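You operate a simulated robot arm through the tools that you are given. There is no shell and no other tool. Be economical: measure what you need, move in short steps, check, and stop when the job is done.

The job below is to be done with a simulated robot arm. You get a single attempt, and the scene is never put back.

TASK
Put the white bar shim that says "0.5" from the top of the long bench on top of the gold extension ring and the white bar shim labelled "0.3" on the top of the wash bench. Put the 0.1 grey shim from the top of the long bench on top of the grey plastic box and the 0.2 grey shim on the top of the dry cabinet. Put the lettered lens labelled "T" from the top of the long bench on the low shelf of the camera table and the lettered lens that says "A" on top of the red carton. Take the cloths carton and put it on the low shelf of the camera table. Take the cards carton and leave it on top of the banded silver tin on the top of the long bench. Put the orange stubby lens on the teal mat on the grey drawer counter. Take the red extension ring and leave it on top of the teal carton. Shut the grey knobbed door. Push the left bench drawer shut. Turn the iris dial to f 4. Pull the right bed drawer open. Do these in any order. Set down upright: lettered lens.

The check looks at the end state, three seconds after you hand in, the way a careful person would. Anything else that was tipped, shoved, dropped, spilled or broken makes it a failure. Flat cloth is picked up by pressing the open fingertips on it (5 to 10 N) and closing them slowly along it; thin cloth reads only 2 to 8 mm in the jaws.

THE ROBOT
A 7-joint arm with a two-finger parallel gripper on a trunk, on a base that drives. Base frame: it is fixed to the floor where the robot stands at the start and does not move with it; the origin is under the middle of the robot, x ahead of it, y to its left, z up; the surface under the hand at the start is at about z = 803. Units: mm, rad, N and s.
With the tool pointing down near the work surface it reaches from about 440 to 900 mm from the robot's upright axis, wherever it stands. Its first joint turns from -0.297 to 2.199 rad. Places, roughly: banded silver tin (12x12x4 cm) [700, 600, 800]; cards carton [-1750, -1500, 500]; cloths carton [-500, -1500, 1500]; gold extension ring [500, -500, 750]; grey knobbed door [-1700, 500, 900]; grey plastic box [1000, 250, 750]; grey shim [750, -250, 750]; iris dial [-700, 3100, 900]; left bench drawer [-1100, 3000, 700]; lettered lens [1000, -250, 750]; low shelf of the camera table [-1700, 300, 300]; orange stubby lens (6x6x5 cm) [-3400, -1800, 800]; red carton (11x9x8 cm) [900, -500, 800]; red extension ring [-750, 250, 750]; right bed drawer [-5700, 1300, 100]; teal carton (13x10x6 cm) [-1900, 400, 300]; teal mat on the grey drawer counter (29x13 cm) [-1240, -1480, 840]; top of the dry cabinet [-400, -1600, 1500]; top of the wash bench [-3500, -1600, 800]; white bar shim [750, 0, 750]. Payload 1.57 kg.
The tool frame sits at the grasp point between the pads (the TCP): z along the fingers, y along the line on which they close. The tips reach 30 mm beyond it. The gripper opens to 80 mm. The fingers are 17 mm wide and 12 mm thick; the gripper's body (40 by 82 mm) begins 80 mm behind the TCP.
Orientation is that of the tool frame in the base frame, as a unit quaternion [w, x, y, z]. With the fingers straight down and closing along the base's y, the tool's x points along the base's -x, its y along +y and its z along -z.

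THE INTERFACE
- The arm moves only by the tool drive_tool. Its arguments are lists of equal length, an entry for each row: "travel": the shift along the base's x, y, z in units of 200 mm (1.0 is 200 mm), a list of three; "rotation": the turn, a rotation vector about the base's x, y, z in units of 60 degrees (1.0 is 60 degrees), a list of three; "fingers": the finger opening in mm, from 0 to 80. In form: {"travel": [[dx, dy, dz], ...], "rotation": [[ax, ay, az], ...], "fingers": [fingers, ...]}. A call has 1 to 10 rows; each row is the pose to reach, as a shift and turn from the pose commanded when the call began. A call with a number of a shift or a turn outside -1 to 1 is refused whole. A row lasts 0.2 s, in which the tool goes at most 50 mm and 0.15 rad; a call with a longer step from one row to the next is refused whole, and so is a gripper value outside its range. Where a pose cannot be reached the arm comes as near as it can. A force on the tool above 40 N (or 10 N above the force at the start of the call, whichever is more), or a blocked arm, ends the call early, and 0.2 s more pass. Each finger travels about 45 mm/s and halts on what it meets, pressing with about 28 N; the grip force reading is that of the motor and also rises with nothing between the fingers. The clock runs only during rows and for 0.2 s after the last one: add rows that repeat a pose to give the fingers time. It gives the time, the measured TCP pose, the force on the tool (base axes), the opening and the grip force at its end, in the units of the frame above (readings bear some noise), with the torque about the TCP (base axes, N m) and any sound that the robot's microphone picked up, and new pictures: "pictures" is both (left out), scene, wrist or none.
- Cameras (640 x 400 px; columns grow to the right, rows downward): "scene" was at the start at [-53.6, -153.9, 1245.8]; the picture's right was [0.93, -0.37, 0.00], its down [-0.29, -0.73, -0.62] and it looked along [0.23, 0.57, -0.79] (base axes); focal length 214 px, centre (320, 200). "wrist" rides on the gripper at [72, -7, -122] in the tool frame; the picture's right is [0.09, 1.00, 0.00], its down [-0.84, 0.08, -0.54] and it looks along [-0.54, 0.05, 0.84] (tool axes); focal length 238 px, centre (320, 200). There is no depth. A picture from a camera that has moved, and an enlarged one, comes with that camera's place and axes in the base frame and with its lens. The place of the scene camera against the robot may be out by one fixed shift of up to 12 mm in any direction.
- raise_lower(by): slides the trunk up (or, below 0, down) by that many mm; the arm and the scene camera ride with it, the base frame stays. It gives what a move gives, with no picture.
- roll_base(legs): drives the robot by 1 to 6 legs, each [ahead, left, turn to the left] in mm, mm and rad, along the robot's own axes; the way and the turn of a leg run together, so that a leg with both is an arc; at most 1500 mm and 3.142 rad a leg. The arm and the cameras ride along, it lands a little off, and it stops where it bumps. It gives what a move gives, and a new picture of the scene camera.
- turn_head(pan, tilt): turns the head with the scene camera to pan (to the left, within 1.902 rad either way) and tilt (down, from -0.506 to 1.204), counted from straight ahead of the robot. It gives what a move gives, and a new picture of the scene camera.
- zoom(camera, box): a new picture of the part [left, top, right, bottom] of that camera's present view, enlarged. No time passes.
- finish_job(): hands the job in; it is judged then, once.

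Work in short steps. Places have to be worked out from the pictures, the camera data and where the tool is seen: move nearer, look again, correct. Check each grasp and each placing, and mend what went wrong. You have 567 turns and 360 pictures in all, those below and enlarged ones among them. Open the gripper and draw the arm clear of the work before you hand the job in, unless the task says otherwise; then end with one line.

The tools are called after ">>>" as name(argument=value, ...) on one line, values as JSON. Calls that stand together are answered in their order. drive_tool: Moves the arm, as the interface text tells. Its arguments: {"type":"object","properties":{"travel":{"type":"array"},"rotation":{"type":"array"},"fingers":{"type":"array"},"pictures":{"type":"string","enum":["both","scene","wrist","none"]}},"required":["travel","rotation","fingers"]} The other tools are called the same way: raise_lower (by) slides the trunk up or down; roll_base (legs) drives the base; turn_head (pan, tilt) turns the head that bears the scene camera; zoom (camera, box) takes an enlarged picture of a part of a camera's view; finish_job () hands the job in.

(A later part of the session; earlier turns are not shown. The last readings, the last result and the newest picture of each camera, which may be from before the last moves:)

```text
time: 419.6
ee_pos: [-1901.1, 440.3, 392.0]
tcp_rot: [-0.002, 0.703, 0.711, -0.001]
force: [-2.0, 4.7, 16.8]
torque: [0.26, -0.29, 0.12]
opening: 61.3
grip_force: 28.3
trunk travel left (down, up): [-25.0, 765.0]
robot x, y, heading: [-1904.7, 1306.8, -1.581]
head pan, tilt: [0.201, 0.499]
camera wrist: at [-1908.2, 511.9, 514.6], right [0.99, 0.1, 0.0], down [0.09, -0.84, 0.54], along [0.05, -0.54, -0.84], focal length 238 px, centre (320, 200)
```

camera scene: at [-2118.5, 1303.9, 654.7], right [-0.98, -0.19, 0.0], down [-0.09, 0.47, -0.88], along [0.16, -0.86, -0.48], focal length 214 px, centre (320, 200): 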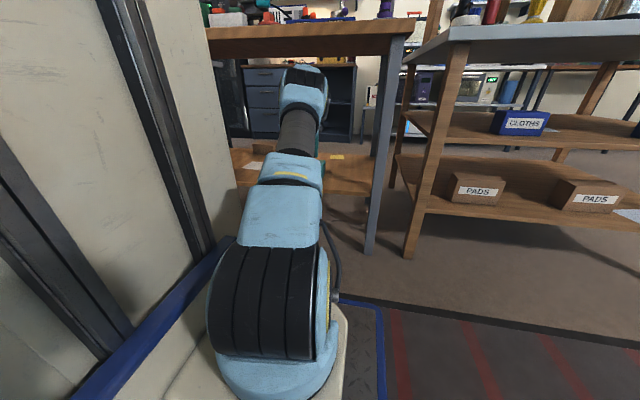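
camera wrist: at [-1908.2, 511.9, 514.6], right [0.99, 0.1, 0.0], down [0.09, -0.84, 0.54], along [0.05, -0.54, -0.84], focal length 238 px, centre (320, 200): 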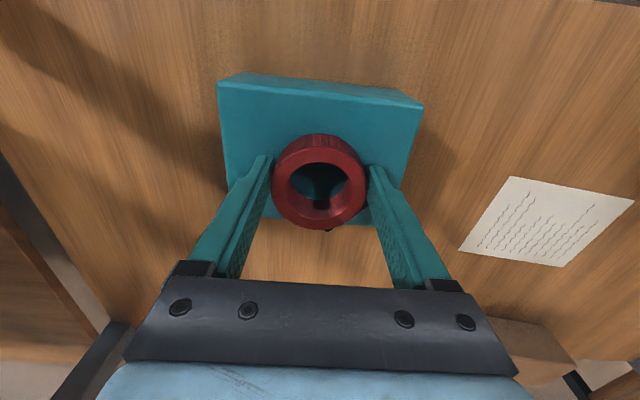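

Contact (≈ 18 N). I ease, release, rise a little and withdraw.

>>> drive_tool(travel=[[0, 0, 0.01], [0, 0, 0.01], [0, 0, 0.01], [0, 0, 0.01]], rotation=[[0, 0, 0], [0, 0, 0], [0, 0, 0], [0, 0, 0]], fingers=[64, 70, 78, 78], pictures="none")

>>> drive_tool(travel=[[0, 0, 0.1], [0, 0, 0.2], [0, 0.15, 0.24], [0, 0.35, 0.24], [0, 0.55, 0.24]], rotation=[[0, 0, 0], [0, 0, 0], [0, 0, 0], [0, 0, 0], [0, 0, 0]], fingers=[80, 80, 80, 80, 80], pictures="wrist")

```text
time: 420.6
ee_pos: [-1901.4, 440.1, 391.2]
tcp_rot: [-0.004, 0.703, 0.712, 0.0]
force: [0.6, 0.5, -0.2]
torque: [0.01, -0.01, -0.03]
opening: 78.0
grip_force: 0.1
trunk travel left (down, up): [-25.0, 765.0]
robot x, y, heading: [-1904.8, 1303.7, -1.584]
head pan, tilt: [0.201, 0.499]
```

```text
time: 421.8
ee_pos: [-1902.2, 549.0, 440.5]
tcp_rot: [-0.004, 0.703, 0.711, 0.0]
force: [-0.7, -0.1, 0.9]
torque: [-0.02, -0.01, 0.03]
opening: 79.9
grip_force: 0.0
trunk travel left (down, up): [-25.0, 765.0]
robot x, y, heading: [-1904.7, 1305.3, -1.586]
head pan, tilt: [0.201, 0.499]
camera wrist: at [-1909.0, 620.1, 562.6], right [0.99, 0.1, -0.01], down [0.09, -0.84, 0.54], along [0.05, -0.53, -0.84], focal length 238 px, centre (320, 200)
```

wrist: 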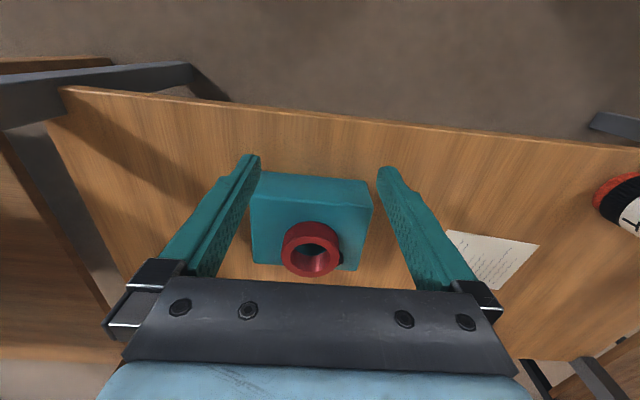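

The red ring sits on the teal carton. Now the bed drawer: I retract fully first.

>>> drive_tool(travel=[[0, 0.2, 0], [0, 0.4, 0], [0, 0.6, 0], [0, 0.8, 0], [0, 1.0, 0]], rotation=[[0, 0, 0], [0, 0, 0], [0, 0, 0], [0, 0, 0], [0, 0, 0]], fingers=[80, 80, 80, 80, 80], pictures="none")

```text
time: 423.0
ee_pos: [-1900.1, 751.1, 439.6]
tcp_rot: [-0.004, 0.703, 0.711, 0.0]
force: [0.0, -0.6, -0.5]
torque: [0.01, -0.01, -0.02]
opening: 80.0
grip_force: 0.0
trunk travel left (down, up): [-25.0, 765.0]
robot x, y, heading: [-1906.2, 1302.7, -1.577]
head pan, tilt: [0.201, 0.499]
```

>>> raise_lower(by=400)

>>> roll_base(legs=[[-200, 0, 0], [0, 0, -1.56]])

>>> turn_head(pan=-0.1, tilt=0.3)

```text
time: 426.9
ee_pos: [-1900.5, 749.0, 840.5]
tcp_rot: [-0.004, 0.704, 0.71, 0.0]
force: [-0.2, 1.1, -1.3]
torque: [-0.06, -0.04, 0.02]
opening: 79.8
grip_force: 0.0
trunk travel left (down, up): [-425.0, 365.0]
robot x, y, heading: [-1907.6, 1302.9, -1.59]
head pan, tilt: [0.201, 0.499]
```

```text
time: 432.2
ee_pos: [-2458.4, 1486.2, 839.3]
tcp_rot: [-0.003, 1.0, 0.016, 0.002]
force: [0.3, -0.3, -0.6]
torque: [-0.04, 0.0, -0.02]
opening: 79.9
grip_force: 0.0
trunk travel left (down, up): [-425.0, 365.0]
robot x, y, heading: [-1903.0, 1503.6, -3.132]
head pan, tilt: [0.201, 0.499]
camera scene: at [-1915.7, 1720.6, 1054.7], right [-0.21, 0.98, 0.0], down [0.47, 0.1, -0.88], along [-0.86, -0.18, -0.48], focal length 214 px, centre (320, 200)
```

scene: 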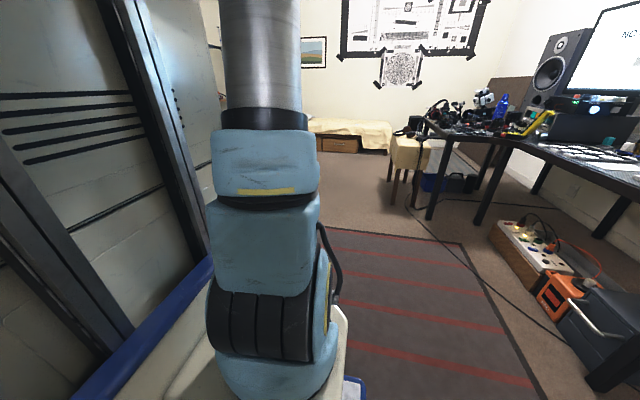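

```text
time: 433.0
ee_pos: [-2457.5, 1485.8, 840.3]
tcp_rot: [-0.003, 1.0, 0.016, 0.002]
force: [0.4, 0.2, -0.2]
torque: [-0.01, 0.0, 0.05]
opening: 79.8
grip_force: 0.0
trunk travel left (down, up): [-425.0, 365.0]
robot x, y, heading: [-1905.3, 1499.6, -3.134]
head pan, tilt: [-0.099, 0.3]
camera scene: at [-1919.7, 1747.9, 1073.0], right [0.09, 1.0, 0.0], down [0.29, -0.03, -0.96], along [-0.95, 0.09, -0.3], focal length 214 px, centre (320, 200)
```

scene: 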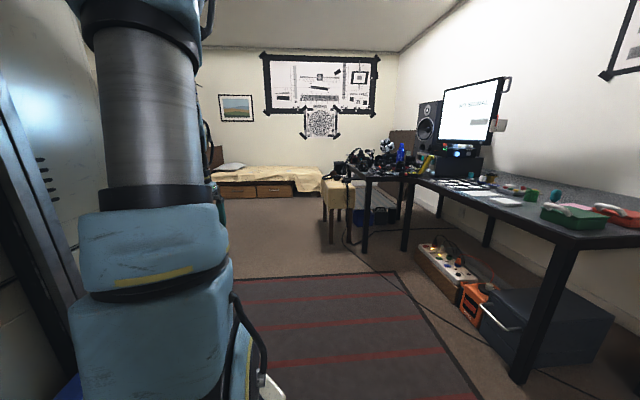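

The bed and its two drawers are straight ahead, way is free. I drive toward it to x ≈ -4400.

>>> roll_base(legs=[[1300, 150, 0], [1200, 0, 0]])

>>> turn_head(pan=0.0, tilt=0.5)

```text
time: 445.3
ee_pos: [-4951.7, 1309.4, 840.6]
tcp_rot: [-0.003, 1.0, 0.02, 0.002]
force: [0.6, 0.3, -0.6]
torque: [0.02, 0.0, 0.03]
opening: 80.1
grip_force: 0.0
trunk travel left (down, up): [-425.0, 365.0]
robot x, y, heading: [-4396.8, 1330.4, -3.127]
head pan, tilt: [-0.099, 0.3]
camera scene: at [-4415.8, 1574.9, 1073.1], right [0.08, 1.0, 0.0], down [0.29, -0.02, -0.96], along [-0.95, 0.08, -0.3], focal length 214 px, centre (320, 200)
```

scene: 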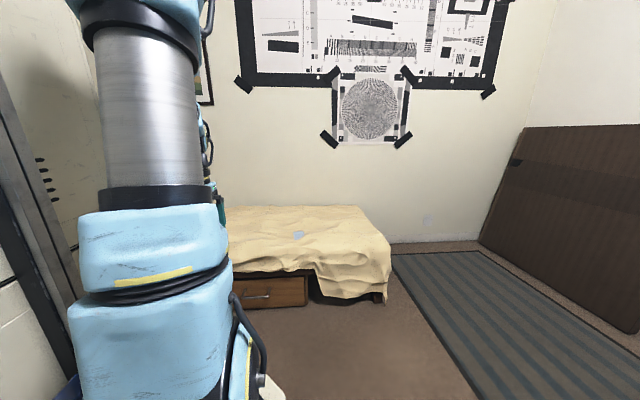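

```text
time: 446.0
ee_pos: [-4953.2, 1309.6, 840.4]
tcp_rot: [-0.002, 1.0, 0.02, 0.003]
force: [0.0, 0.2, 0.7]
torque: [0.0, -0.03, -0.02]
opening: 80.0
grip_force: 0.0
trunk travel left (down, up): [-425.0, 365.0]
robot x, y, heading: [-4401.2, 1332.2, -3.124]
head pan, tilt: [0.0, 0.499]
camera scene: at [-4413.8, 1565.7, 1054.7], right [-0.02, 1.0, 0.0], down [0.48, 0.01, -0.88], along [-0.88, -0.01, -0.48], focal length 214 px, centre (320, 200)
```

scene: 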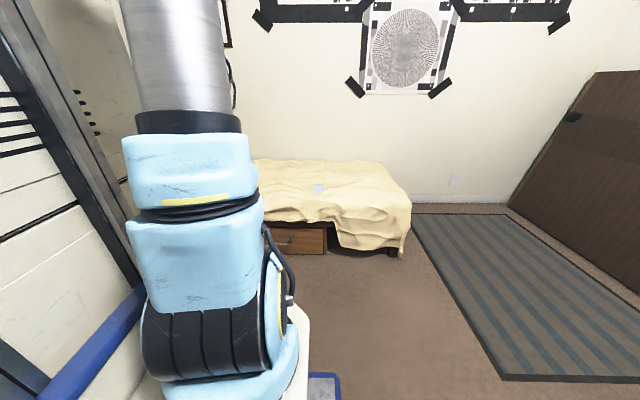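

>>> zoom(camera="scene", box=[240, 190, 400, 270])

```text
4.00 times, centred on (320, 230) of scene
camera zoom: at [-4413.8, 1565.7, 1054.7], right [-0.02, 1.0, 0.0], down [0.48, 0.01, -0.88], along [-0.88, -0.01, -0.48], focal length 858 px, centre (320, 80)
```

zoom: 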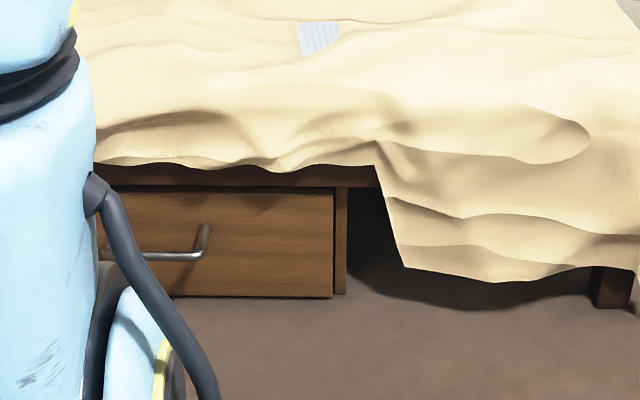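

The right drawer has a bar handle near (-5500, ~1300, 145). I lower the trunk, then orient the hand to grip the bar (closing in the vertical plane, pitched forward).

>>> raise_lower(by=-400)

>>> drive_tool(travel=[[0, 0, 0], [0, 0, 0], [0, 0, 0], [0, 0, 0], [0, 0, 0], [0, 0, 0], [0, 0, 0]], rotation=[[0, 0, 0.14], [0, 0, 0.28], [0, 0, 0.42], [0, 0, 0.56], [0, 0, 0.7], [0, 0, 0.84], [0, 0, 0.98]], fingers=[80, 80, 80, 80, 80, 80, 80], pictures="none")

>>> drive_tool(travel=[[0, 0, 0], [0, 0, 0], [0, 0, 0], [0, 0, 0]], rotation=[[0, 0, 0.14], [0, 0, 0.28], [0, 0, 0.42], [0, 0, 0.52]], fingers=[80, 80, 80, 80], pictures="none")

```text
time: 449.8
ee_pos: [-4951.2, 1309.4, 440.6]
tcp_rot: [-0.002, 1.0, 0.02, 0.003]
force: [0.0, 0.6, 0.3]
torque: [0.01, -0.03, -0.03]
opening: 80.1
grip_force: 0.1
trunk travel left (down, up): [-25.0, 765.0]
robot x, y, heading: [-4395.3, 1330.3, -3.123]
head pan, tilt: [0.0, 0.499]
```

```text
time: 451.4
ee_pos: [-4951.3, 1308.1, 439.7]
tcp_rot: [-0.004, 0.861, 0.509, 0.001]
force: [0.1, -0.7, 0.0]
torque: [0.02, -0.01, 0.0]
opening: 79.8
grip_force: 0.1
trunk travel left (down, up): [-25.0, 765.0]
robot x, y, heading: [-4399.5, 1328.0, -3.127]
head pan, tilt: [0.0, 0.499]
```

```text
time: 452.4
ee_pos: [-4951.6, 1310.3, 439.5]
tcp_rot: [-0.004, 0.692, 0.722, -0.001]
force: [0.3, 1.1, -0.2]
torque: [0.01, 0.01, -0.01]
opening: 79.6
grip_force: 0.0
trunk travel left (down, up): [-25.0, 765.0]
robot x, y, heading: [-4399.4, 1330.3, -3.122]
head pan, tilt: [0.0, 0.499]
```

Now pitch the hand 60° forward.

>>> drive_tool(travel=[[0, 0, 0], [0, 0, 0], [0, 0, 0], [0, 0, 0], [0, 0, 0], [0, 0, 0], [0, 0, 0], [0, 0, 0]], rotation=[[0, 0.14, 0], [0, 0.28, 0], [0, 0.42, 0], [0, 0.56, 0], [0, 0.7, 0], [0, 0.84, 0], [0, 0.98, 0], [0, 1.0, 0]], fingers=[80, 80, 80, 80, 80, 80, 80, 80], pictures="wrist")

```text
time: 454.4
ee_pos: [-4994.1, 1346.8, 450.7]
tcp_rot: [-0.388, 0.64, 0.579, -0.323]
force: [0.3, 0.2, 0.0]
torque: [-0.02, 0.0, 0.0]
opening: 79.8
grip_force: 0.0
out of reach, approached as far as the arm can: row 7, 8
trunk travel left (down, up): [-25.0, 765.0]
robot x, y, heading: [-4397.1, 1332.7, -3.128]
head pan, tilt: [0.0, 0.499]
stopped in row 8: the arm was blocked; the commanded pose is now the measured one
camera wrist: at [-4883.8, 1404.1, 518.7], right [0.5, 0.06, -0.87], down [0.41, -0.9, 0.17], along [-0.77, -0.43, -0.47], focal length 238 px, centre (320, 200)
```

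wrist: 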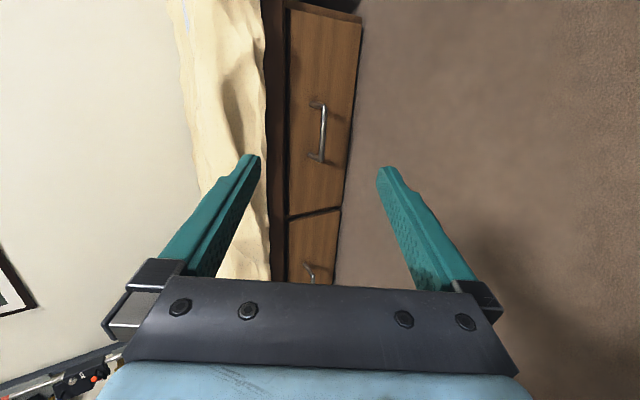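

The hand is pitched 60° with the closing axis in the vertical plane – as desired – and I see the handle bar from y ≈ 1200 to 1362. I drive 330 mm closer.

>>> roll_base(legs=[[330, 0, -0.015]])

>>> drive_tool(travel=[[0, -0.1, -0.2], [0, -0.2, -0.4], [0, -0.25, -0.6], [0, -0.3, -0.8]], rotation=[[0, 0, 0], [0, 0, 0], [0, 0, 0], [0, 0, 0]], fingers=[80, 80, 80, 80], pictures="wrist")

```text
time: 456.6
ee_pos: [-5331.0, 1353.1, 452.3]
tcp_rot: [-0.39, 0.643, 0.576, -0.32]
force: [-0.6, 0.9, 0.2]
torque: [0.05, 0.01, 0.02]
opening: 80.0
grip_force: 0.1
trunk travel left (down, up): [-25.0, 765.0]
robot x, y, heading: [-4733.3, 1325.0, -3.135]
head pan, tilt: [0.0, 0.499]
camera scene: at [-4749.1, 1563.6, 654.3], right [0.0, 1.0, 0.0], down [0.48, 0.0, -0.88], along [-0.88, 0.0, -0.48], focal length 214 px, centre (320, 200)
```

scene: 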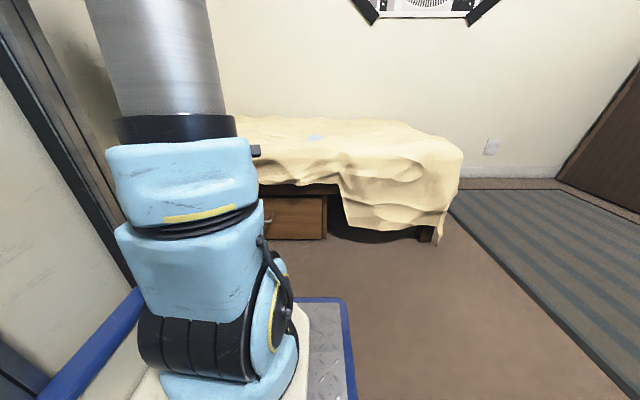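

```text
time: 457.6
ee_pos: [-5350.7, 1298.8, 303.3]
tcp_rot: [-0.402, 0.651, 0.552, -0.331]
force: [-0.2, 0.0, -0.2]
torque: [0.0, 0.02, 0.01]
opening: 79.8
grip_force: 0.0
trunk travel left (down, up): [-25.0, 765.0]
robot x, y, heading: [-4735.4, 1329.3, -3.138]
head pan, tilt: [0.0, 0.499]
camera wrist: at [-5234.7, 1350.3, 365.4], right [0.47, 0.03, -0.88], down [0.37, -0.92, 0.17], along [-0.8, -0.4, -0.44], focal length 238 px, centre (320, 200)
```

wrist: 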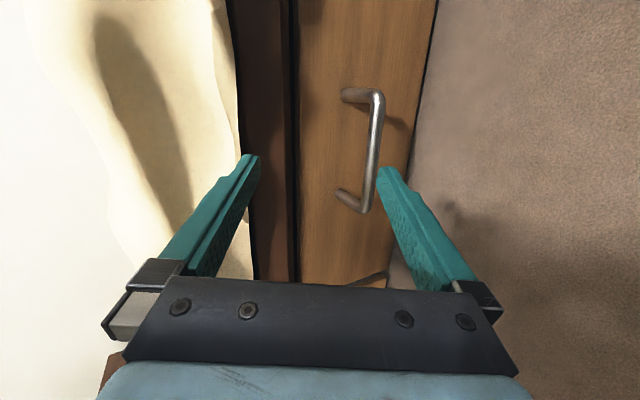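

Triangulating all views: the bar is at about x -5400, z 222, y 1252–1350. I shift the hand along its closing axis so the bar is centred between the fingers.

>>> drive_tool(travel=[[0.06, -0.005, -0.12], [0.113, -0.015, -0.222], [0.113, -0.015, -0.222]], rotation=[[0, 0, 0], [0, 0, 0], [0, 0, 0]], fingers=[80, 80, 80], pictures="wrist")

```text
time: 458.6
ee_pos: [-5355.8, 1289.4, 264.1]
tcp_rot: [-0.414, 0.657, 0.524, -0.349]
force: [0.0, -0.2, -0.1]
torque: [0.02, 0.03, 0.0]
opening: 80.2
grip_force: 0.2
trunk travel left (down, up): [-25.0, 765.0]
robot x, y, heading: [-4733.9, 1328.4, -3.138]
head pan, tilt: [0.0, 0.499]
stopped in row 3: the arm was blocked; the commanded pose is now the measured one
camera wrist: at [-5234.8, 1338.3, 318.0], right [0.42, -0.02, -0.91], down [0.34, -0.92, 0.17], along [-0.84, -0.38, -0.38], focal length 238 px, centre (320, 200)
```

wrist: 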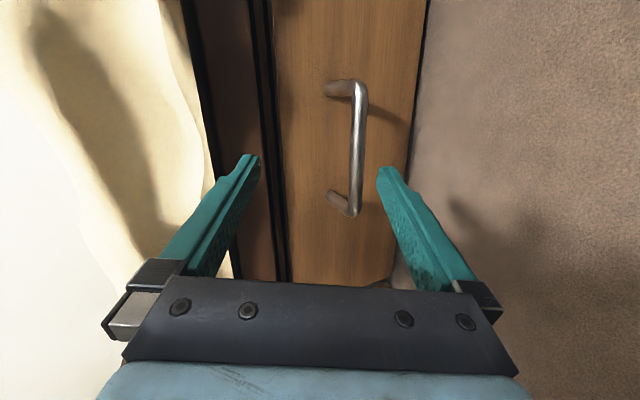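

The wrist is near a joint limit, but the bar already lies between the fingers. I lower the trunk by 25 mm to centre it and then drive the base ahead by 37 mm.

>>> raise_lower(by=-24)

>>> roll_base(legs=[[25, 0, 0]])

>>> drive_tool(travel=[[0, 0, 0]], rotation=[[0, 0, 0]], fingers=[80], pictures="wrist")

```text
time: 459.3
ee_pos: [-5355.4, 1288.2, 242.1]
tcp_rot: [-0.415, 0.656, 0.525, -0.348]
force: [-0.5, -0.1, 0.3]
torque: [-0.01, 0.0, 0.0]
opening: 80.0
grip_force: 0.1
trunk travel left (down, up): [-1.0, 789.0]
robot x, y, heading: [-4736.9, 1326.8, -3.138]
head pan, tilt: [0.0, 0.499]
```

```text
time: 460.1
ee_pos: [-5381.3, 1289.1, 241.6]
tcp_rot: [-0.414, 0.656, 0.526, -0.349]
force: [-0.5, -0.2, -0.3]
torque: [0.05, 0.0, 0.03]
opening: 80.2
grip_force: 0.1
trunk travel left (down, up): [-1.0, 789.0]
robot x, y, heading: [-4759.5, 1326.6, -3.138]
head pan, tilt: [0.0, 0.499]
camera scene: at [-4774.1, 1562.8, 630.4], right [0.0, 1.0, 0.0], down [0.48, 0.0, -0.88], along [-0.88, 0.0, -0.48], focal length 214 px, centre (320, 200)
```

scene: 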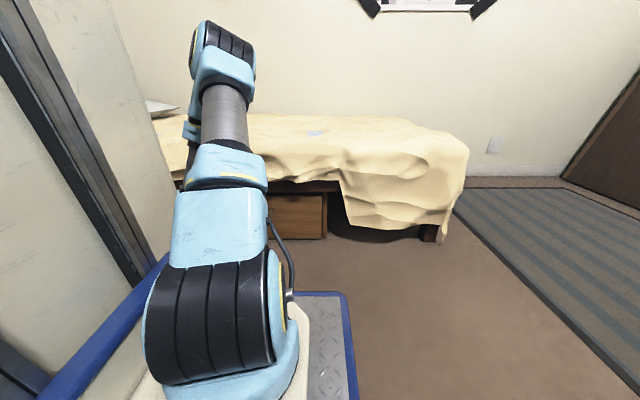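

```text
time: 460.5
ee_pos: [-5381.9, 1289.0, 242.6]
tcp_rot: [-0.415, 0.657, 0.524, -0.35]
force: [-0.4, 0.3, -0.1]
torque: [0.02, -0.01, -0.05]
opening: 79.8
grip_force: 0.1
trunk travel left (down, up): [-1.0, 789.0]
robot x, y, heading: [-4764.3, 1329.9, -3.142]
head pan, tilt: [0.0, 0.499]
camera wrist: at [-5260.1, 1338.4, 297.9], right [0.42, -0.02, -0.91], down [0.34, -0.92, 0.17], along [-0.84, -0.38, -0.38], focal length 238 px, centre (320, 200)
```

wrist: 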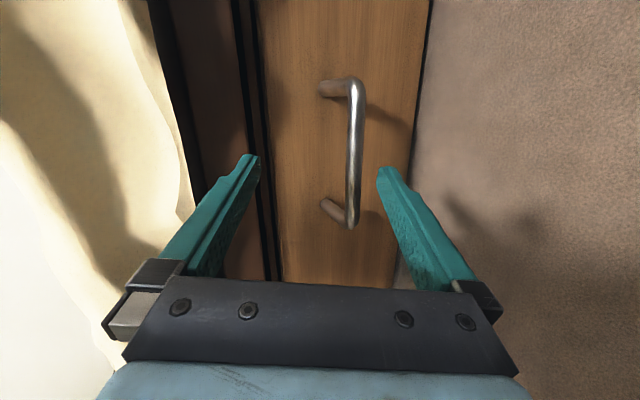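

The bar is still ≈ 45 mm ahead and offset toward the lower finger. I reduce the pitch by about 15° to leave the joint limit and lower the hand a bit.

>>> drive_tool(travel=[[0.05, 0, 0.05], [0.1, 0.03, 0.1], [0.1, 0.05, 0.1]], rotation=[[0, -0.12, 0], [0, -0.25, 0], [0, -0.25, 0]], fingers=[80, 80, 80], pictures="wrist")

```text
time: 461.3
ee_pos: [-5359.6, 1298.5, 262.8]
tcp_rot: [-0.342, 0.696, 0.575, -0.261]
force: [-0.2, -0.1, 0.4]
torque: [0.01, -0.02, -0.05]
opening: 79.8
grip_force: 0.1
trunk travel left (down, up): [-1.0, 789.0]
robot x, y, heading: [-4760.4, 1328.0, -3.14]
head pan, tilt: [0.0, 0.499]
camera wrist: at [-5257.7, 1348.0, 347.3], right [0.64, -0.01, -0.77], down [0.29, -0.92, 0.26], along [-0.71, -0.39, -0.58], focal length 238 px, centre (320, 200)
```

wrist: 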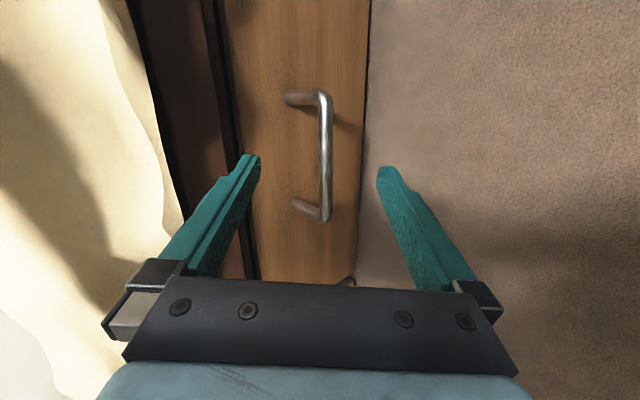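

With another baseline the bar comes out at about (-5505, 1186…1350, 140), consistent with the first estimates. The hand points right at it; I advance 80 mm along the tool axis.

>>> drive_tool(travel=[[-0.15, 0, -0.125], [-0.3, 0, -0.25], [-0.3, 0, -0.25]], rotation=[[0, 0, 0], [0, 0, 0], [0, 0, 0]], fingers=[80, 80, 80], pictures="wrist")

```text
time: 462.1
ee_pos: [-5420.2, 1298.5, 211.2]
tcp_rot: [-0.342, 0.697, 0.575, -0.261]
force: [0.5, 0.2, -0.3]
torque: [0.01, 0.01, 0.02]
opening: 79.8
grip_force: 0.1
trunk travel left (down, up): [-1.0, 789.0]
robot x, y, heading: [-4758.7, 1325.7, -3.14]
head pan, tilt: [0.0, 0.499]
camera wrist: at [-5316.4, 1348.4, 294.9], right [0.64, -0.01, -0.77], down [0.29, -0.92, 0.26], along [-0.71, -0.38, -0.58], focal length 238 px, centre (320, 200)
```

wrist: 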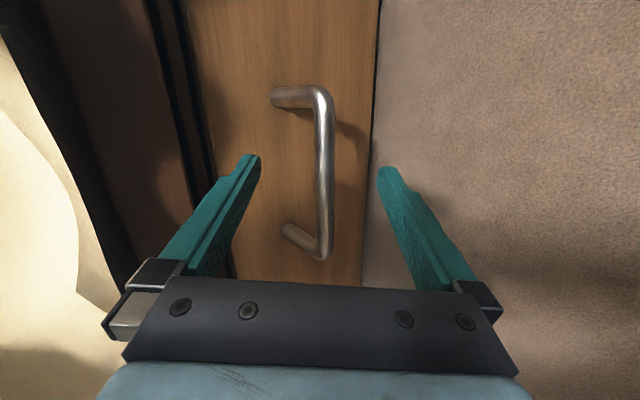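

On line. I advance another 65 mm.

>>> drive_tool(travel=[[-0.13, 0, -0.108], [-0.25, -0.03, -0.208], [-0.25, -0.05, -0.208]], rotation=[[0, 0, 0], [0, 0, 0], [0, 0, 0]], fingers=[80, 80, 80], pictures="wrist")

```text
time: 462.9
ee_pos: [-5470.5, 1288.0, 171.6]
tcp_rot: [-0.342, 0.697, 0.574, -0.26]
force: [0.4, 0.5, -0.4]
torque: [-0.02, 0.0, 0.0]
opening: 80.2
grip_force: 0.1
trunk travel left (down, up): [-1.0, 789.0]
robot x, y, heading: [-4760.8, 1324.0, -3.14]
head pan, tilt: [0.0, 0.499]
camera wrist: at [-5367.8, 1338.4, 254.8], right [0.64, -0.01, -0.77], down [0.29, -0.92, 0.26], along [-0.71, -0.38, -0.58], focal length 238 px, centre (320, 200)
```

wrist: 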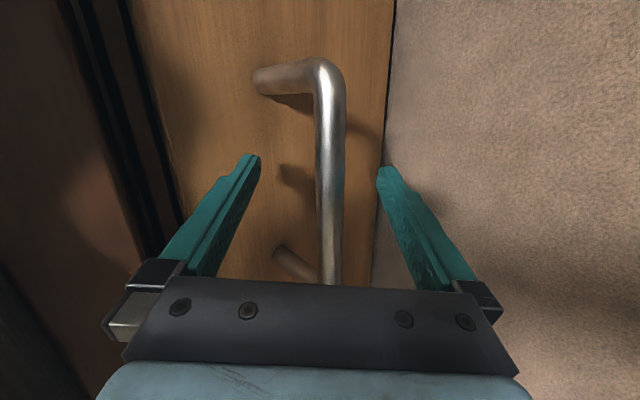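

The bar is close ahead. I narrow the opening to 46 mm and advance 20 mm so the fingers straddle the bar without touching the drawer face.

>>> drive_tool(travel=[[0, 0, 0], [0, 0, 0], [-0.045, 0, -0.035], [-0.08, 0, -0.066]], rotation=[[0, 0, 0], [0, 0, 0], [0, 0, 0], [0, 0, 0]], fingers=[60, 46, 46, 46], pictures="wrist")

```text
time: 463.9
ee_pos: [-5486.6, 1288.3, 157.1]
tcp_rot: [-0.342, 0.696, 0.575, -0.262]
force: [1.3, -0.5, -0.4]
torque: [0.01, -0.01, 0.0]
opening: 46.0
grip_force: 0.1
trunk travel left (down, up): [-1.0, 789.0]
robot x, y, heading: [-4761.0, 1328.3, -3.139]
head pan, tilt: [0.0, 0.499]
camera wrist: at [-5383.7, 1338.5, 241.7], right [0.64, -0.01, -0.77], down [0.29, -0.92, 0.26], along [-0.71, -0.39, -0.58], focal length 238 px, centre (320, 200)
```

wrist: 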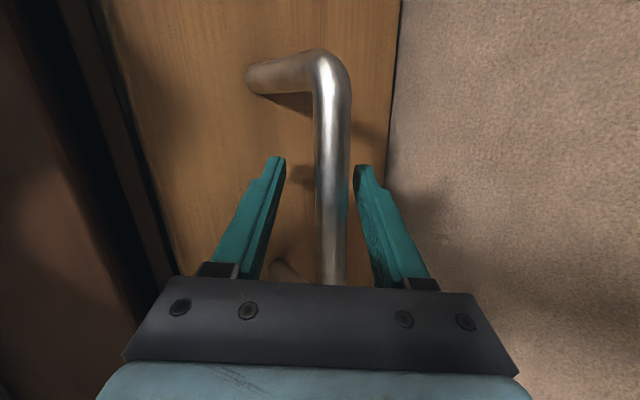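

Straddling the bar. I advance 8 mm more and close.

>>> drive_tool(travel=[[-0.03, 0, -0.025], [-0.03, 0, -0.025], [-0.03, 0, -0.025], [-0.03, 0, -0.025], [-0.03, 0, -0.025]], rotation=[[0, 0, 0], [0, 0, 0], [0, 0, 0], [0, 0, 0], [0, 0, 0]], fingers=[46, 35, 20, 5, 5], pictures="wrist")

```text
time: 465.1
ee_pos: [-5489.5, 1287.8, 151.1]
tcp_rot: [-0.341, 0.696, 0.576, -0.259]
force: [11.8, -2.4, -18.7]
torque: [0.08, 0.55, 0.36]
opening: 25.2
grip_force: 11.1
trunk travel left (down, up): [-1.0, 789.0]
robot x, y, heading: [-4761.3, 1327.7, -3.139]
head pan, tilt: [0.0, 0.499]
camera wrist: at [-5388.0, 1337.9, 235.3], right [0.64, -0.01, -0.77], down [0.29, -0.92, 0.26], along [-0.71, -0.39, -0.59], focal length 238 px, centre (320, 200)
```

wrist: 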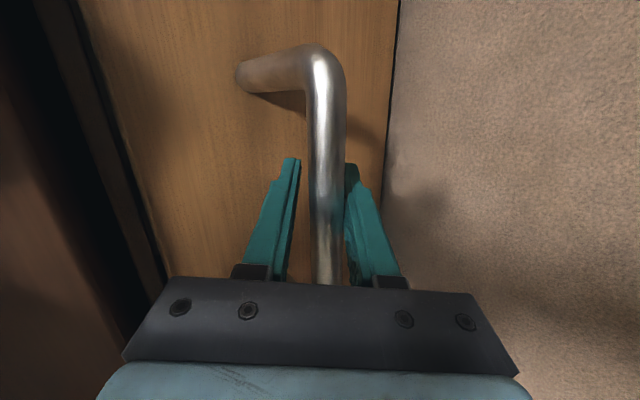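

The lower finger met the bar first. I reopen slightly, shift 8 mm along the closing axis and close again.

>>> drive_tool(travel=[[0, 0, 0], [0.025, 0, -0.031], [0.025, 0, -0.031], [0.025, 0, -0.031], [0.025, 0, -0.031], [0.025, 0, -0.031]], rotation=[[0, 0, 0], [0, 0, 0], [0, 0, 0], [0, 0, 0], [0, 0, 0], [0, 0, 0]], fingers=[34, 34, 25, 15, 5, 5], pictures="wrist")

```text
time: 466.5
ee_pos: [-5487.0, 1288.3, 148.8]
tcp_rot: [-0.344, 0.696, 0.574, -0.262]
force: [-1.2, 3.0, 14.6]
torque: [0.45, -0.22, 0.2]
opening: 19.4
grip_force: 33.6
trunk travel left (down, up): [-1.0, 789.0]
robot x, y, heading: [-4759.1, 1327.7, -3.14]
head pan, tilt: [0.0, 0.499]
camera wrist: at [-5384.6, 1338.2, 232.4], right [0.64, -0.01, -0.77], down [0.29, -0.92, 0.25], along [-0.72, -0.38, -0.58], focal length 238 px, centre (320, 200)
```

wrist: 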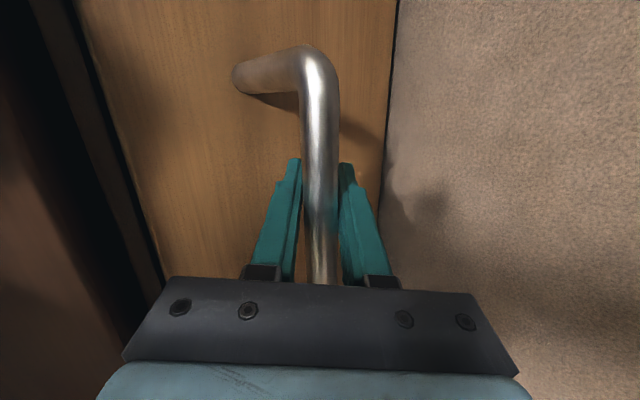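

Gripped. I pull by rolling the base back, first 60 mm.

>>> roll_base(legs=[[-60, 0, 0]])

>>> drive_tool(travel=[[0, 0, 0]], rotation=[[0, 0, 0]], fingers=[5], pictures="wrist")

```text
time: 467.5
ee_pos: [-5427.8, 1289.1, 148.4]
tcp_rot: [-0.343, 0.696, 0.574, -0.261]
force: [-1.2, 8.8, 24.6]
torque: [0.23, -0.41, 0.62]
opening: 19.6
grip_force: 33.1
trunk travel left (down, up): [-1.0, 789.0]
robot x, y, heading: [-4703.5, 1328.5, -3.141]
head pan, tilt: [0.0, 0.499]
camera scene: at [-4714.5, 1563.0, 630.8], right [0.0, 1.0, 0.0], down [0.48, 0.0, -0.88], along [-0.88, 0.0, -0.48], focal length 214 px, centre (320, 200)
```

scene: 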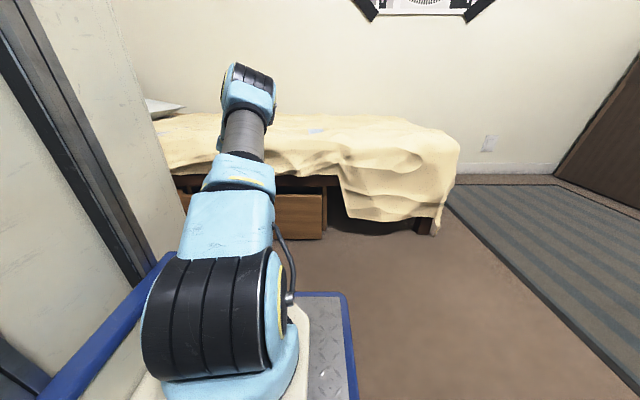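

```text
time: 467.9
ee_pos: [-5429.6, 1288.3, 149.6]
tcp_rot: [-0.344, 0.696, 0.573, -0.262]
force: [-0.9, 0.5, 8.8]
torque: [0.6, -0.12, 0.37]
opening: 19.2
grip_force: 33.5
trunk travel left (down, up): [-1.0, 789.0]
robot x, y, heading: [-4703.1, 1328.4, -3.135]
head pan, tilt: [0.0, 0.499]
camera wrist: at [-5326.0, 1338.1, 232.3], right [0.63, -0.01, -0.77], down [0.29, -0.92, 0.25], along [-0.72, -0.38, -0.58], focal length 238 px, centre (320, 200)
```

wrist: 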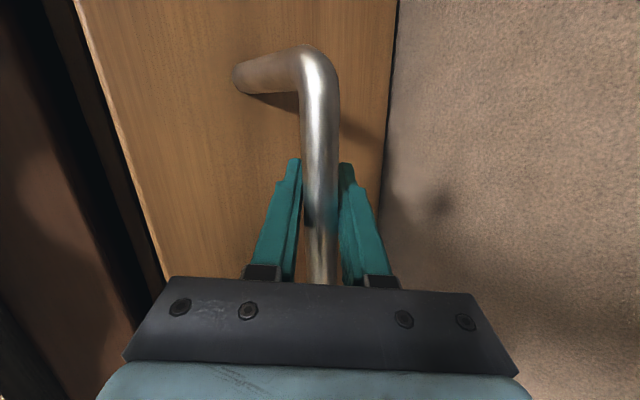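

The drawer follows. I pull a further 180 mm in two steps.

>>> roll_base(legs=[[-100, 0, 0]])

>>> roll_base(legs=[[-90, 0, 0]])

```text
time: 469.0
ee_pos: [-5330.3, 1288.5, 150.4]
tcp_rot: [-0.344, 0.695, 0.575, -0.262]
force: [-1.2, 7.0, 14.2]
torque: [0.22, -0.29, 0.6]
opening: 19.4
grip_force: 33.3
trunk travel left (down, up): [-1.0, 789.0]
robot x, y, heading: [-4598.1, 1327.2, -3.14]
head pan, tilt: [0.0, 0.499]
camera scene: at [-4615.5, 1563.3, 630.7], right [0.0, 1.0, 0.0], down [0.48, 0.0, -0.88], along [-0.88, 0.0, -0.48], focal length 214 px, centre (320, 200)
```

scene: 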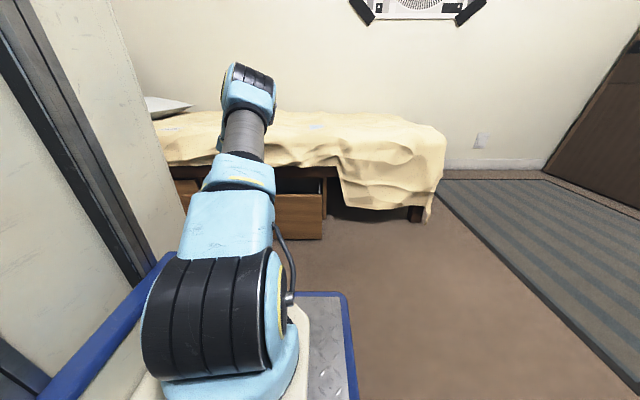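

```text
time: 470.1
ee_pos: [-5238.3, 1288.2, 148.5]
tcp_rot: [-0.344, 0.695, 0.575, -0.262]
force: [-1.9, -5.9, 6.1]
torque: [0.42, -0.12, 0.44]
opening: 19.5
grip_force: 33.1
trunk travel left (down, up): [-1.0, 789.0]
robot x, y, heading: [-4514.2, 1322.4, -3.134]
head pan, tilt: [0.0, 0.499]
camera scene: at [-4524.8, 1563.6, 630.7], right [0.0, 1.0, 0.0], down [0.48, 0.0, -0.88], along [-0.88, 0.0, -0.48], focal length 214 px, centre (320, 200)
```

scene: 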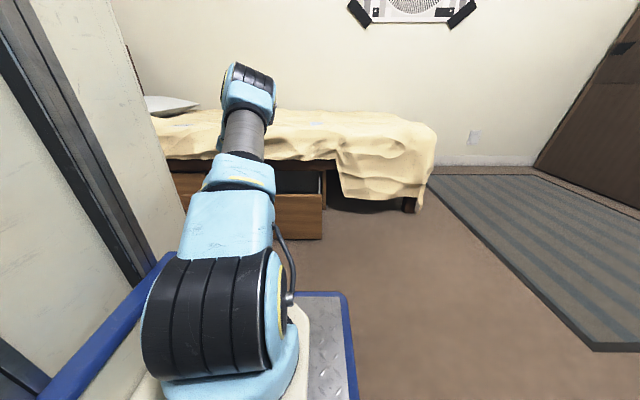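

Opened about 250 mm. I pull 60 mm more, watching the force.

>>> roll_base(legs=[[-60, 0, 0]])

>>> drive_tool(travel=[[0, 0, 0], [0, 0, 0]], rotation=[[0, 0, 0], [0, 0, 0]], fingers=[5, 5], pictures="wrist")

```text
time: 471.1
ee_pos: [-5178.1, 1288.8, 148.5]
tcp_rot: [-0.343, 0.695, 0.574, -0.263]
force: [-2.3, -5.3, 1.5]
torque: [0.49, -0.04, 0.43]
opening: 19.6
grip_force: 33.8
trunk travel left (down, up): [-1.0, 789.0]
robot x, y, heading: [-4448.4, 1327.4, -3.137]
head pan, tilt: [0.0, 0.499]
camera scene: at [-4464.8, 1563.8, 630.7], right [0.0, 1.0, 0.0], down [0.48, 0.0, -0.88], along [-0.88, 0.0, -0.48], focal length 214 px, centre (320, 200)
```

scene: 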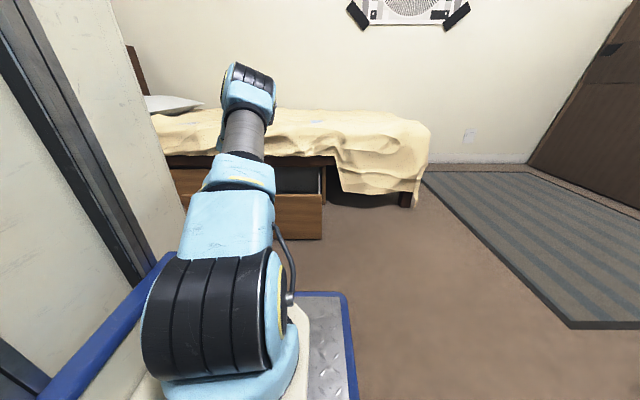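

```text
time: 471.7
ee_pos: [-5178.1, 1287.9, 148.6]
tcp_rot: [-0.344, 0.695, 0.575, -0.263]
force: [1.0, 0.4, 0.9]
torque: [0.49, -0.04, 0.44]
opening: 19.6
grip_force: 33.4
trunk travel left (down, up): [-1.0, 789.0]
robot x, y, heading: [-4453.0, 1330.3, -3.139]
head pan, tilt: [0.0, 0.499]
camera wrist: at [-5075.8, 1337.9, 232.3], right [0.64, -0.01, -0.77], down [0.29, -0.92, 0.25], along [-0.72, -0.39, -0.58], focal length 238 px, centre (320, 200)
```

wrist: 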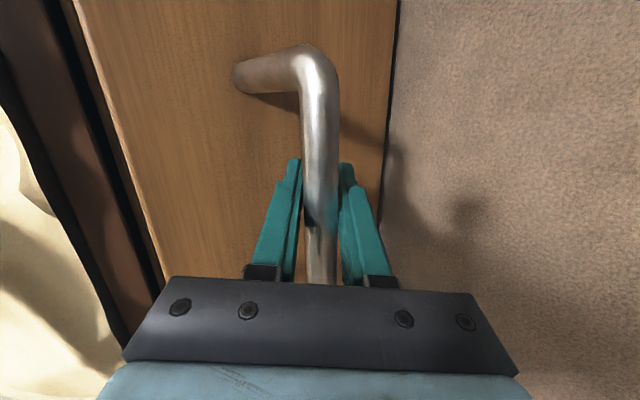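

Opened ≈ 310 mm. I release and withdraw along the tool axis.

>>> drive_tool(travel=[[0, 0, 0], [0, 0, 0], [0.1, 0, 0.083], [0.25, 0, 0.2], [0.4, 0, 0.33], [0.5, 0, 0.5]], rotation=[[0, 0, 0], [0, 0, 0], [0, 0, 0], [0, 0, 0], [0, 0, 0], [0, 0, 0]], fingers=[35, 46, 46, 46, 46, 46], pictures="wrist")

```text
time: 473.1
ee_pos: [-5076.7, 1289.7, 248.8]
tcp_rot: [-0.342, 0.695, 0.575, -0.263]
force: [1.0, 0.2, -0.4]
torque: [-0.03, 0.0, 0.04]
opening: 45.9
grip_force: 0.0
trunk travel left (down, up): [-1.0, 789.0]
robot x, y, heading: [-4452.1, 1326.0, -3.137]
head pan, tilt: [0.0, 0.499]
camera wrist: at [-4974.1, 1338.7, 332.7], right [0.64, -0.01, -0.77], down [0.29, -0.92, 0.25], along [-0.72, -0.39, -0.58], focal length 238 px, centre (320, 200)
```

wrist: 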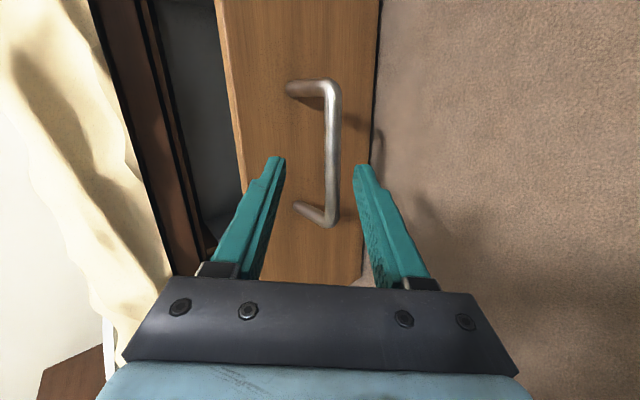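

The drawer is well open. I raise the trunk and bring the hand upright again.

>>> raise_lower(by=400)

>>> drive_tool(travel=[[0.1, 0, 0], [0.2, 0, 0], [0.3, 0, 0], [0.4, 0, 0], [0.4, 0, 0], [0.4, 0, 0], [0.4, 0, 0]], rotation=[[0, -0.14, 0], [0, -0.28, 0], [0, -0.42, 0], [0, -0.56, 0], [0, -0.7, 0], [0, -0.8, 0], [0, -0.86, 0]], fingers=[80, 80, 80, 80, 80, 80, 80], pictures="none")

```text
time: 476.9
ee_pos: [-5077.0, 1289.6, 648.6]
tcp_rot: [-0.343, 0.695, 0.575, -0.263]
force: [-0.3, -0.1, -0.6]
torque: [0.02, -0.02, 0.02]
opening: 46.2
grip_force: 0.2
trunk travel left (down, up): [-401.0, 389.0]
robot x, y, heading: [-4451.5, 1327.9, -3.137]
head pan, tilt: [0.0, 0.499]
```

```text
time: 478.6
ee_pos: [-4996.9, 1289.1, 649.8]
tcp_rot: [-0.058, 0.74, 0.667, 0.067]
force: [0.1, -0.5, 0.2]
torque: [-0.01, 0.02, 0.01]
opening: 79.8
grip_force: 0.1
trunk travel left (down, up): [-401.0, 389.0]
robot x, y, heading: [-4451.9, 1327.5, -3.137]
head pan, tilt: [0.0, 0.499]
```

>>> drive_tool(travel=[[0, 0, 0], [0, 0, 0], [0, 0, 0], [0, 0, 0], [0, 0, 0], [0, 0, 0]], rotation=[[-0.1, 0, 0], [-0.169, 0, 0], [-0.169, 0, -0.13], [-0.169, 0, -0.26], [-0.169, 0, -0.39], [-0.169, 0, -0.52]], fingers=[80, 80, 80, 80, 80, 80], pictures="none")

>>> drive_tool(travel=[[0, 0, 0], [0, 0, 0], [0, 0, 0], [0, 0, 0], [0, 0, 0], [0, 0, 0], [0, 0, 0]], rotation=[[0, 0, -0.14], [0, 0, -0.28], [0, 0, -0.42], [0, 0, -0.56], [0, 0, -0.7], [0, 0, -0.84], [0, 0, -0.88]], fingers=[80, 80, 80, 80, 80, 80, 80], pictures="none")

```text
time: 479.9
ee_pos: [-4996.7, 1289.3, 650.2]
tcp_rot: [0.026, 0.894, 0.446, 0.02]
force: [-0.1, -0.1, -0.5]
torque: [-0.01, 0.01, 0.01]
opening: 80.0
grip_force: 0.0
trunk travel left (down, up): [-401.0, 389.0]
robot x, y, heading: [-4453.5, 1326.5, -3.139]
head pan, tilt: [0.0, 0.499]
```

```text
time: 481.6
ee_pos: [-4994.9, 1289.6, 648.9]
tcp_rot: [0.033, 0.999, 0.003, 0.007]
force: [0.3, -0.3, 0.3]
torque: [0.0, -0.01, 0.0]
opening: 80.1
grip_force: 0.0
trunk travel left (down, up): [-401.0, 389.0]
robot x, y, heading: [-4455.2, 1327.5, -3.139]
head pan, tilt: [0.0, 0.499]
```

Hand is upright. I reverse eastward along the same clear lane.

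>>> drive_tool(travel=[[0, 0, 0], [0, 0, 0]], rotation=[[0.063, 0.012, 0], [0.063, 0.012, 0]], fingers=[80, 80], pictures="none")

>>> roll_base(legs=[[-1500, 0, 0]])

>>> roll_base(legs=[[-1450, 0, 0], [0, 0, -1.57]])

>>> turn_head(pan=-0.1, tilt=0.35)

```text
time: 482.1
ee_pos: [-4996.8, 1288.9, 650.3]
tcp_rot: [-0.001, 1.0, 0.003, 0.002]
force: [-0.7, -0.4, 0.2]
torque: [0.02, 0.01, 0.01]
opening: 80.0
grip_force: 0.0
trunk travel left (down, up): [-401.0, 389.0]
robot x, y, heading: [-4453.3, 1329.9, -3.137]
head pan, tilt: [0.0, 0.499]
```

```text
time: 489.6
ee_pos: [-3483.7, 1294.1, 650.7]
tcp_rot: [0.0, 1.0, 0.005, 0.001]
force: [-1.0, 0.3, 0.4]
torque: [-0.02, 0.02, 0.0]
opening: 80.2
grip_force: 0.1
trunk travel left (down, up): [-401.0, 389.0]
robot x, y, heading: [-2937.8, 1335.7, -3.137]
head pan, tilt: [0.0, 0.499]
camera scene: at [-2952.0, 1571.1, 1030.7], right [-0.01, 1.0, 0.0], down [0.48, 0.0, -0.88], along [-0.88, -0.01, -0.48], focal length 214 px, centre (320, 200)
```

scene: 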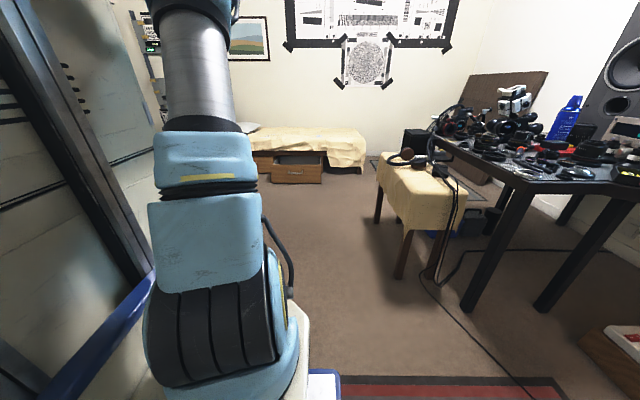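

```text
time: 500.5
ee_pos: [-1557.3, 1885.5, 649.7]
tcp_rot: [0.001, 0.713, -0.701, 0.001]
force: [-0.3, -0.4, 0.6]
torque: [0.01, 0.01, 0.0]
opening: 80.3
grip_force: 0.2
trunk travel left (down, up): [-401.0, 389.0]
robot x, y, heading: [-1512.6, 1340.6, 1.581]
head pan, tilt: [0.0, 0.499]
camera scene: at [-1284.0, 1360.9, 1030.7], right [1.0, 0.01, 0.0], down [0.01, -0.48, -0.88], along [-0.01, 0.88, -0.48], focal length 214 px, centre (320, 200)
```

scene: 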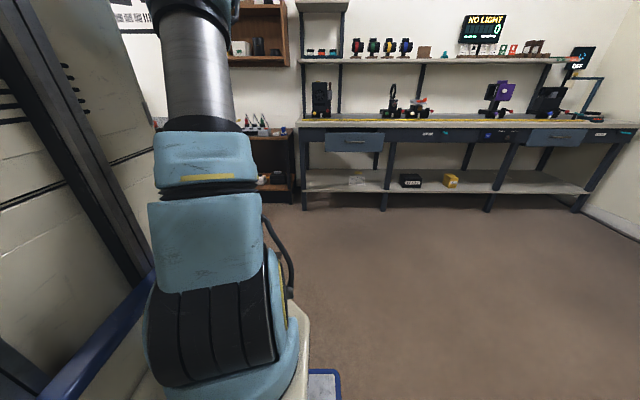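

```text
time: 501.2
ee_pos: [-1557.6, 1885.0, 649.9]
tcp_rot: [0.002, 0.714, -0.701, 0.0]
force: [0.5, -0.1, -0.1]
torque: [0.01, 0.01, 0.04]
opening: 80.0
grip_force: 0.1
trunk travel left (down, up): [-401.0, 389.0]
robot x, y, heading: [-1510.6, 1340.0, 1.584]
head pan, tilt: [-0.099, 0.351]
camera scene: at [-1274.8, 1362.7, 1044.3], right [1.0, -0.08, 0.0], down [-0.03, -0.34, -0.94], along [0.08, 0.94, -0.34], focal length 214 px, centre (320, 200)
```

scene: 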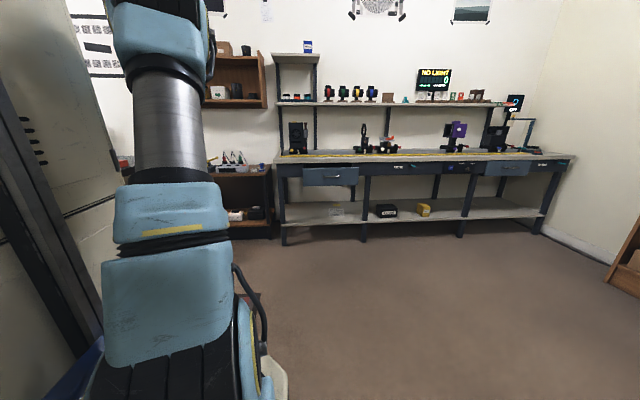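

>>> zoom(camera="scene", box=[260, 90, 480, 230])

```text
2.86 times, centred on (370, 160) of scene
camera zoom: at [-1274.8, 1362.7, 1044.3], right [1.0, -0.08, 0.0], down [-0.03, -0.34, -0.94], along [0.08, 0.94, -0.34], focal length 613 px, centre (177, 314)
```

zoom: 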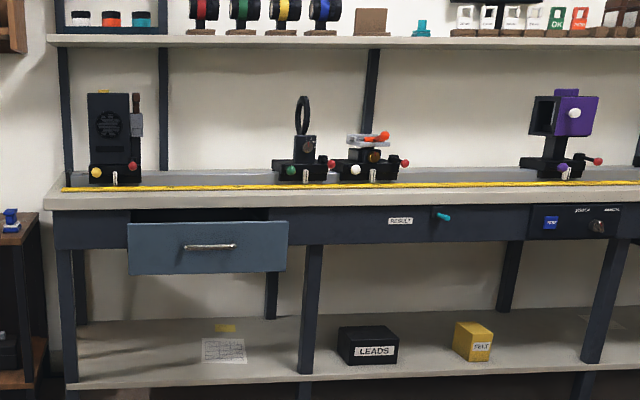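

The left drawer stands out about 120 mm (front near y ≈ 2775, centre x ≈ -1085, z ≈ 700). I drive up in front of it.

>>> roll_base(legs=[[700, -425, -0.012]])

>>> drive_tool(travel=[[0, 0, 0.05], [0, 0, 0.1], [0, 0, 0.15], [0, 0, 0.2], [0, 0, 0.25], [0, 0, 0.25], [0, 0, 0.25], [0, 0, 0.25]], rotation=[[0.14, 0, 0], [0.28, 0, 0], [0.42, 0, 0], [0.56, 0, 0], [0.7, 0, 0], [0.84, 0, 0], [0.98, 0, 0], [1.0, 0, 0]], fingers=[0, 0, 0, 0, 0, 0, 0, 0], pictures="wrist")

```text
time: 505.6
ee_pos: [-1134.9, 2600.0, 649.3]
tcp_rot: [0.001, 0.709, -0.705, 0.001]
force: [0.3, 0.9, 0.3]
torque: [0.02, -0.01, -0.04]
opening: 80.0
grip_force: 0.0
trunk travel left (down, up): [-401.0, 389.0]
robot x, y, heading: [-1094.7, 2056.3, 1.571]
head pan, tilt: [-0.099, 0.351]
camera scene: at [-858.5, 2074.5, 1044.3], right [1.0, -0.1, 0.0], down [-0.03, -0.34, -0.94], along [0.09, 0.93, -0.34], focal length 214 px, centre (320, 200)
```

scene: 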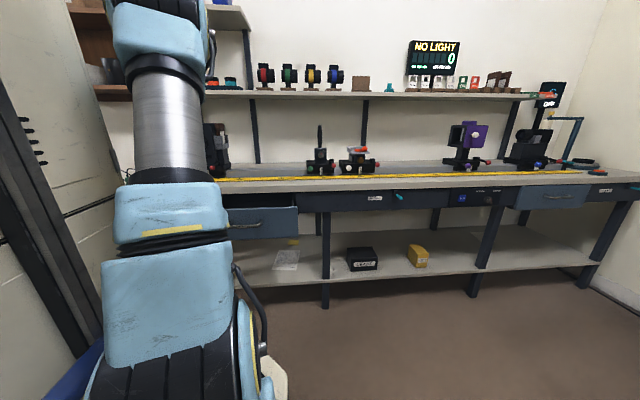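

```text
time: 507.6
ee_pos: [-1151.1, 2676.9, 714.8]
tcp_rot: [0.382, -0.566, 0.63, 0.37]
force: [-0.3, -0.9, 0.9]
torque: [-0.01, -0.05, -0.01]
opening: 0.0
grip_force: 21.9
out of reach, approached as far as the arm can: row 5, 6, 7, 8
trunk travel left (down, up): [-401.0, 389.0]
robot x, y, heading: [-1093.1, 2053.0, 1.573]
head pan, tilt: [-0.099, 0.351]
stopped in row 8: the arm was blocked; the commanded pose is now the measured one
camera wrist: at [-1157.7, 2534.3, 702.9], right [-1.0, 0.04, -0.05], down [-0.05, -0.12, 0.99], along [0.04, 0.99, 0.12], focal length 238 px, centre (320, 200)
```

wrist: 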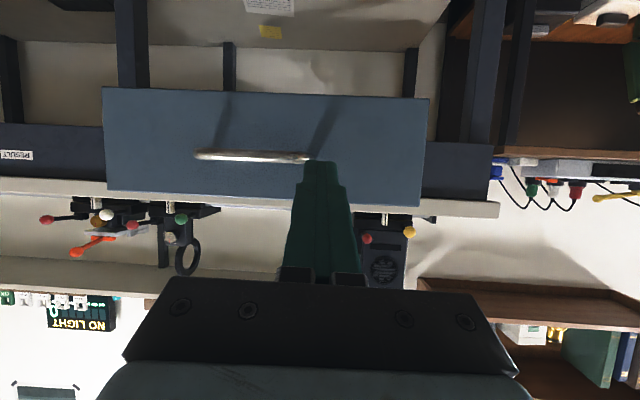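

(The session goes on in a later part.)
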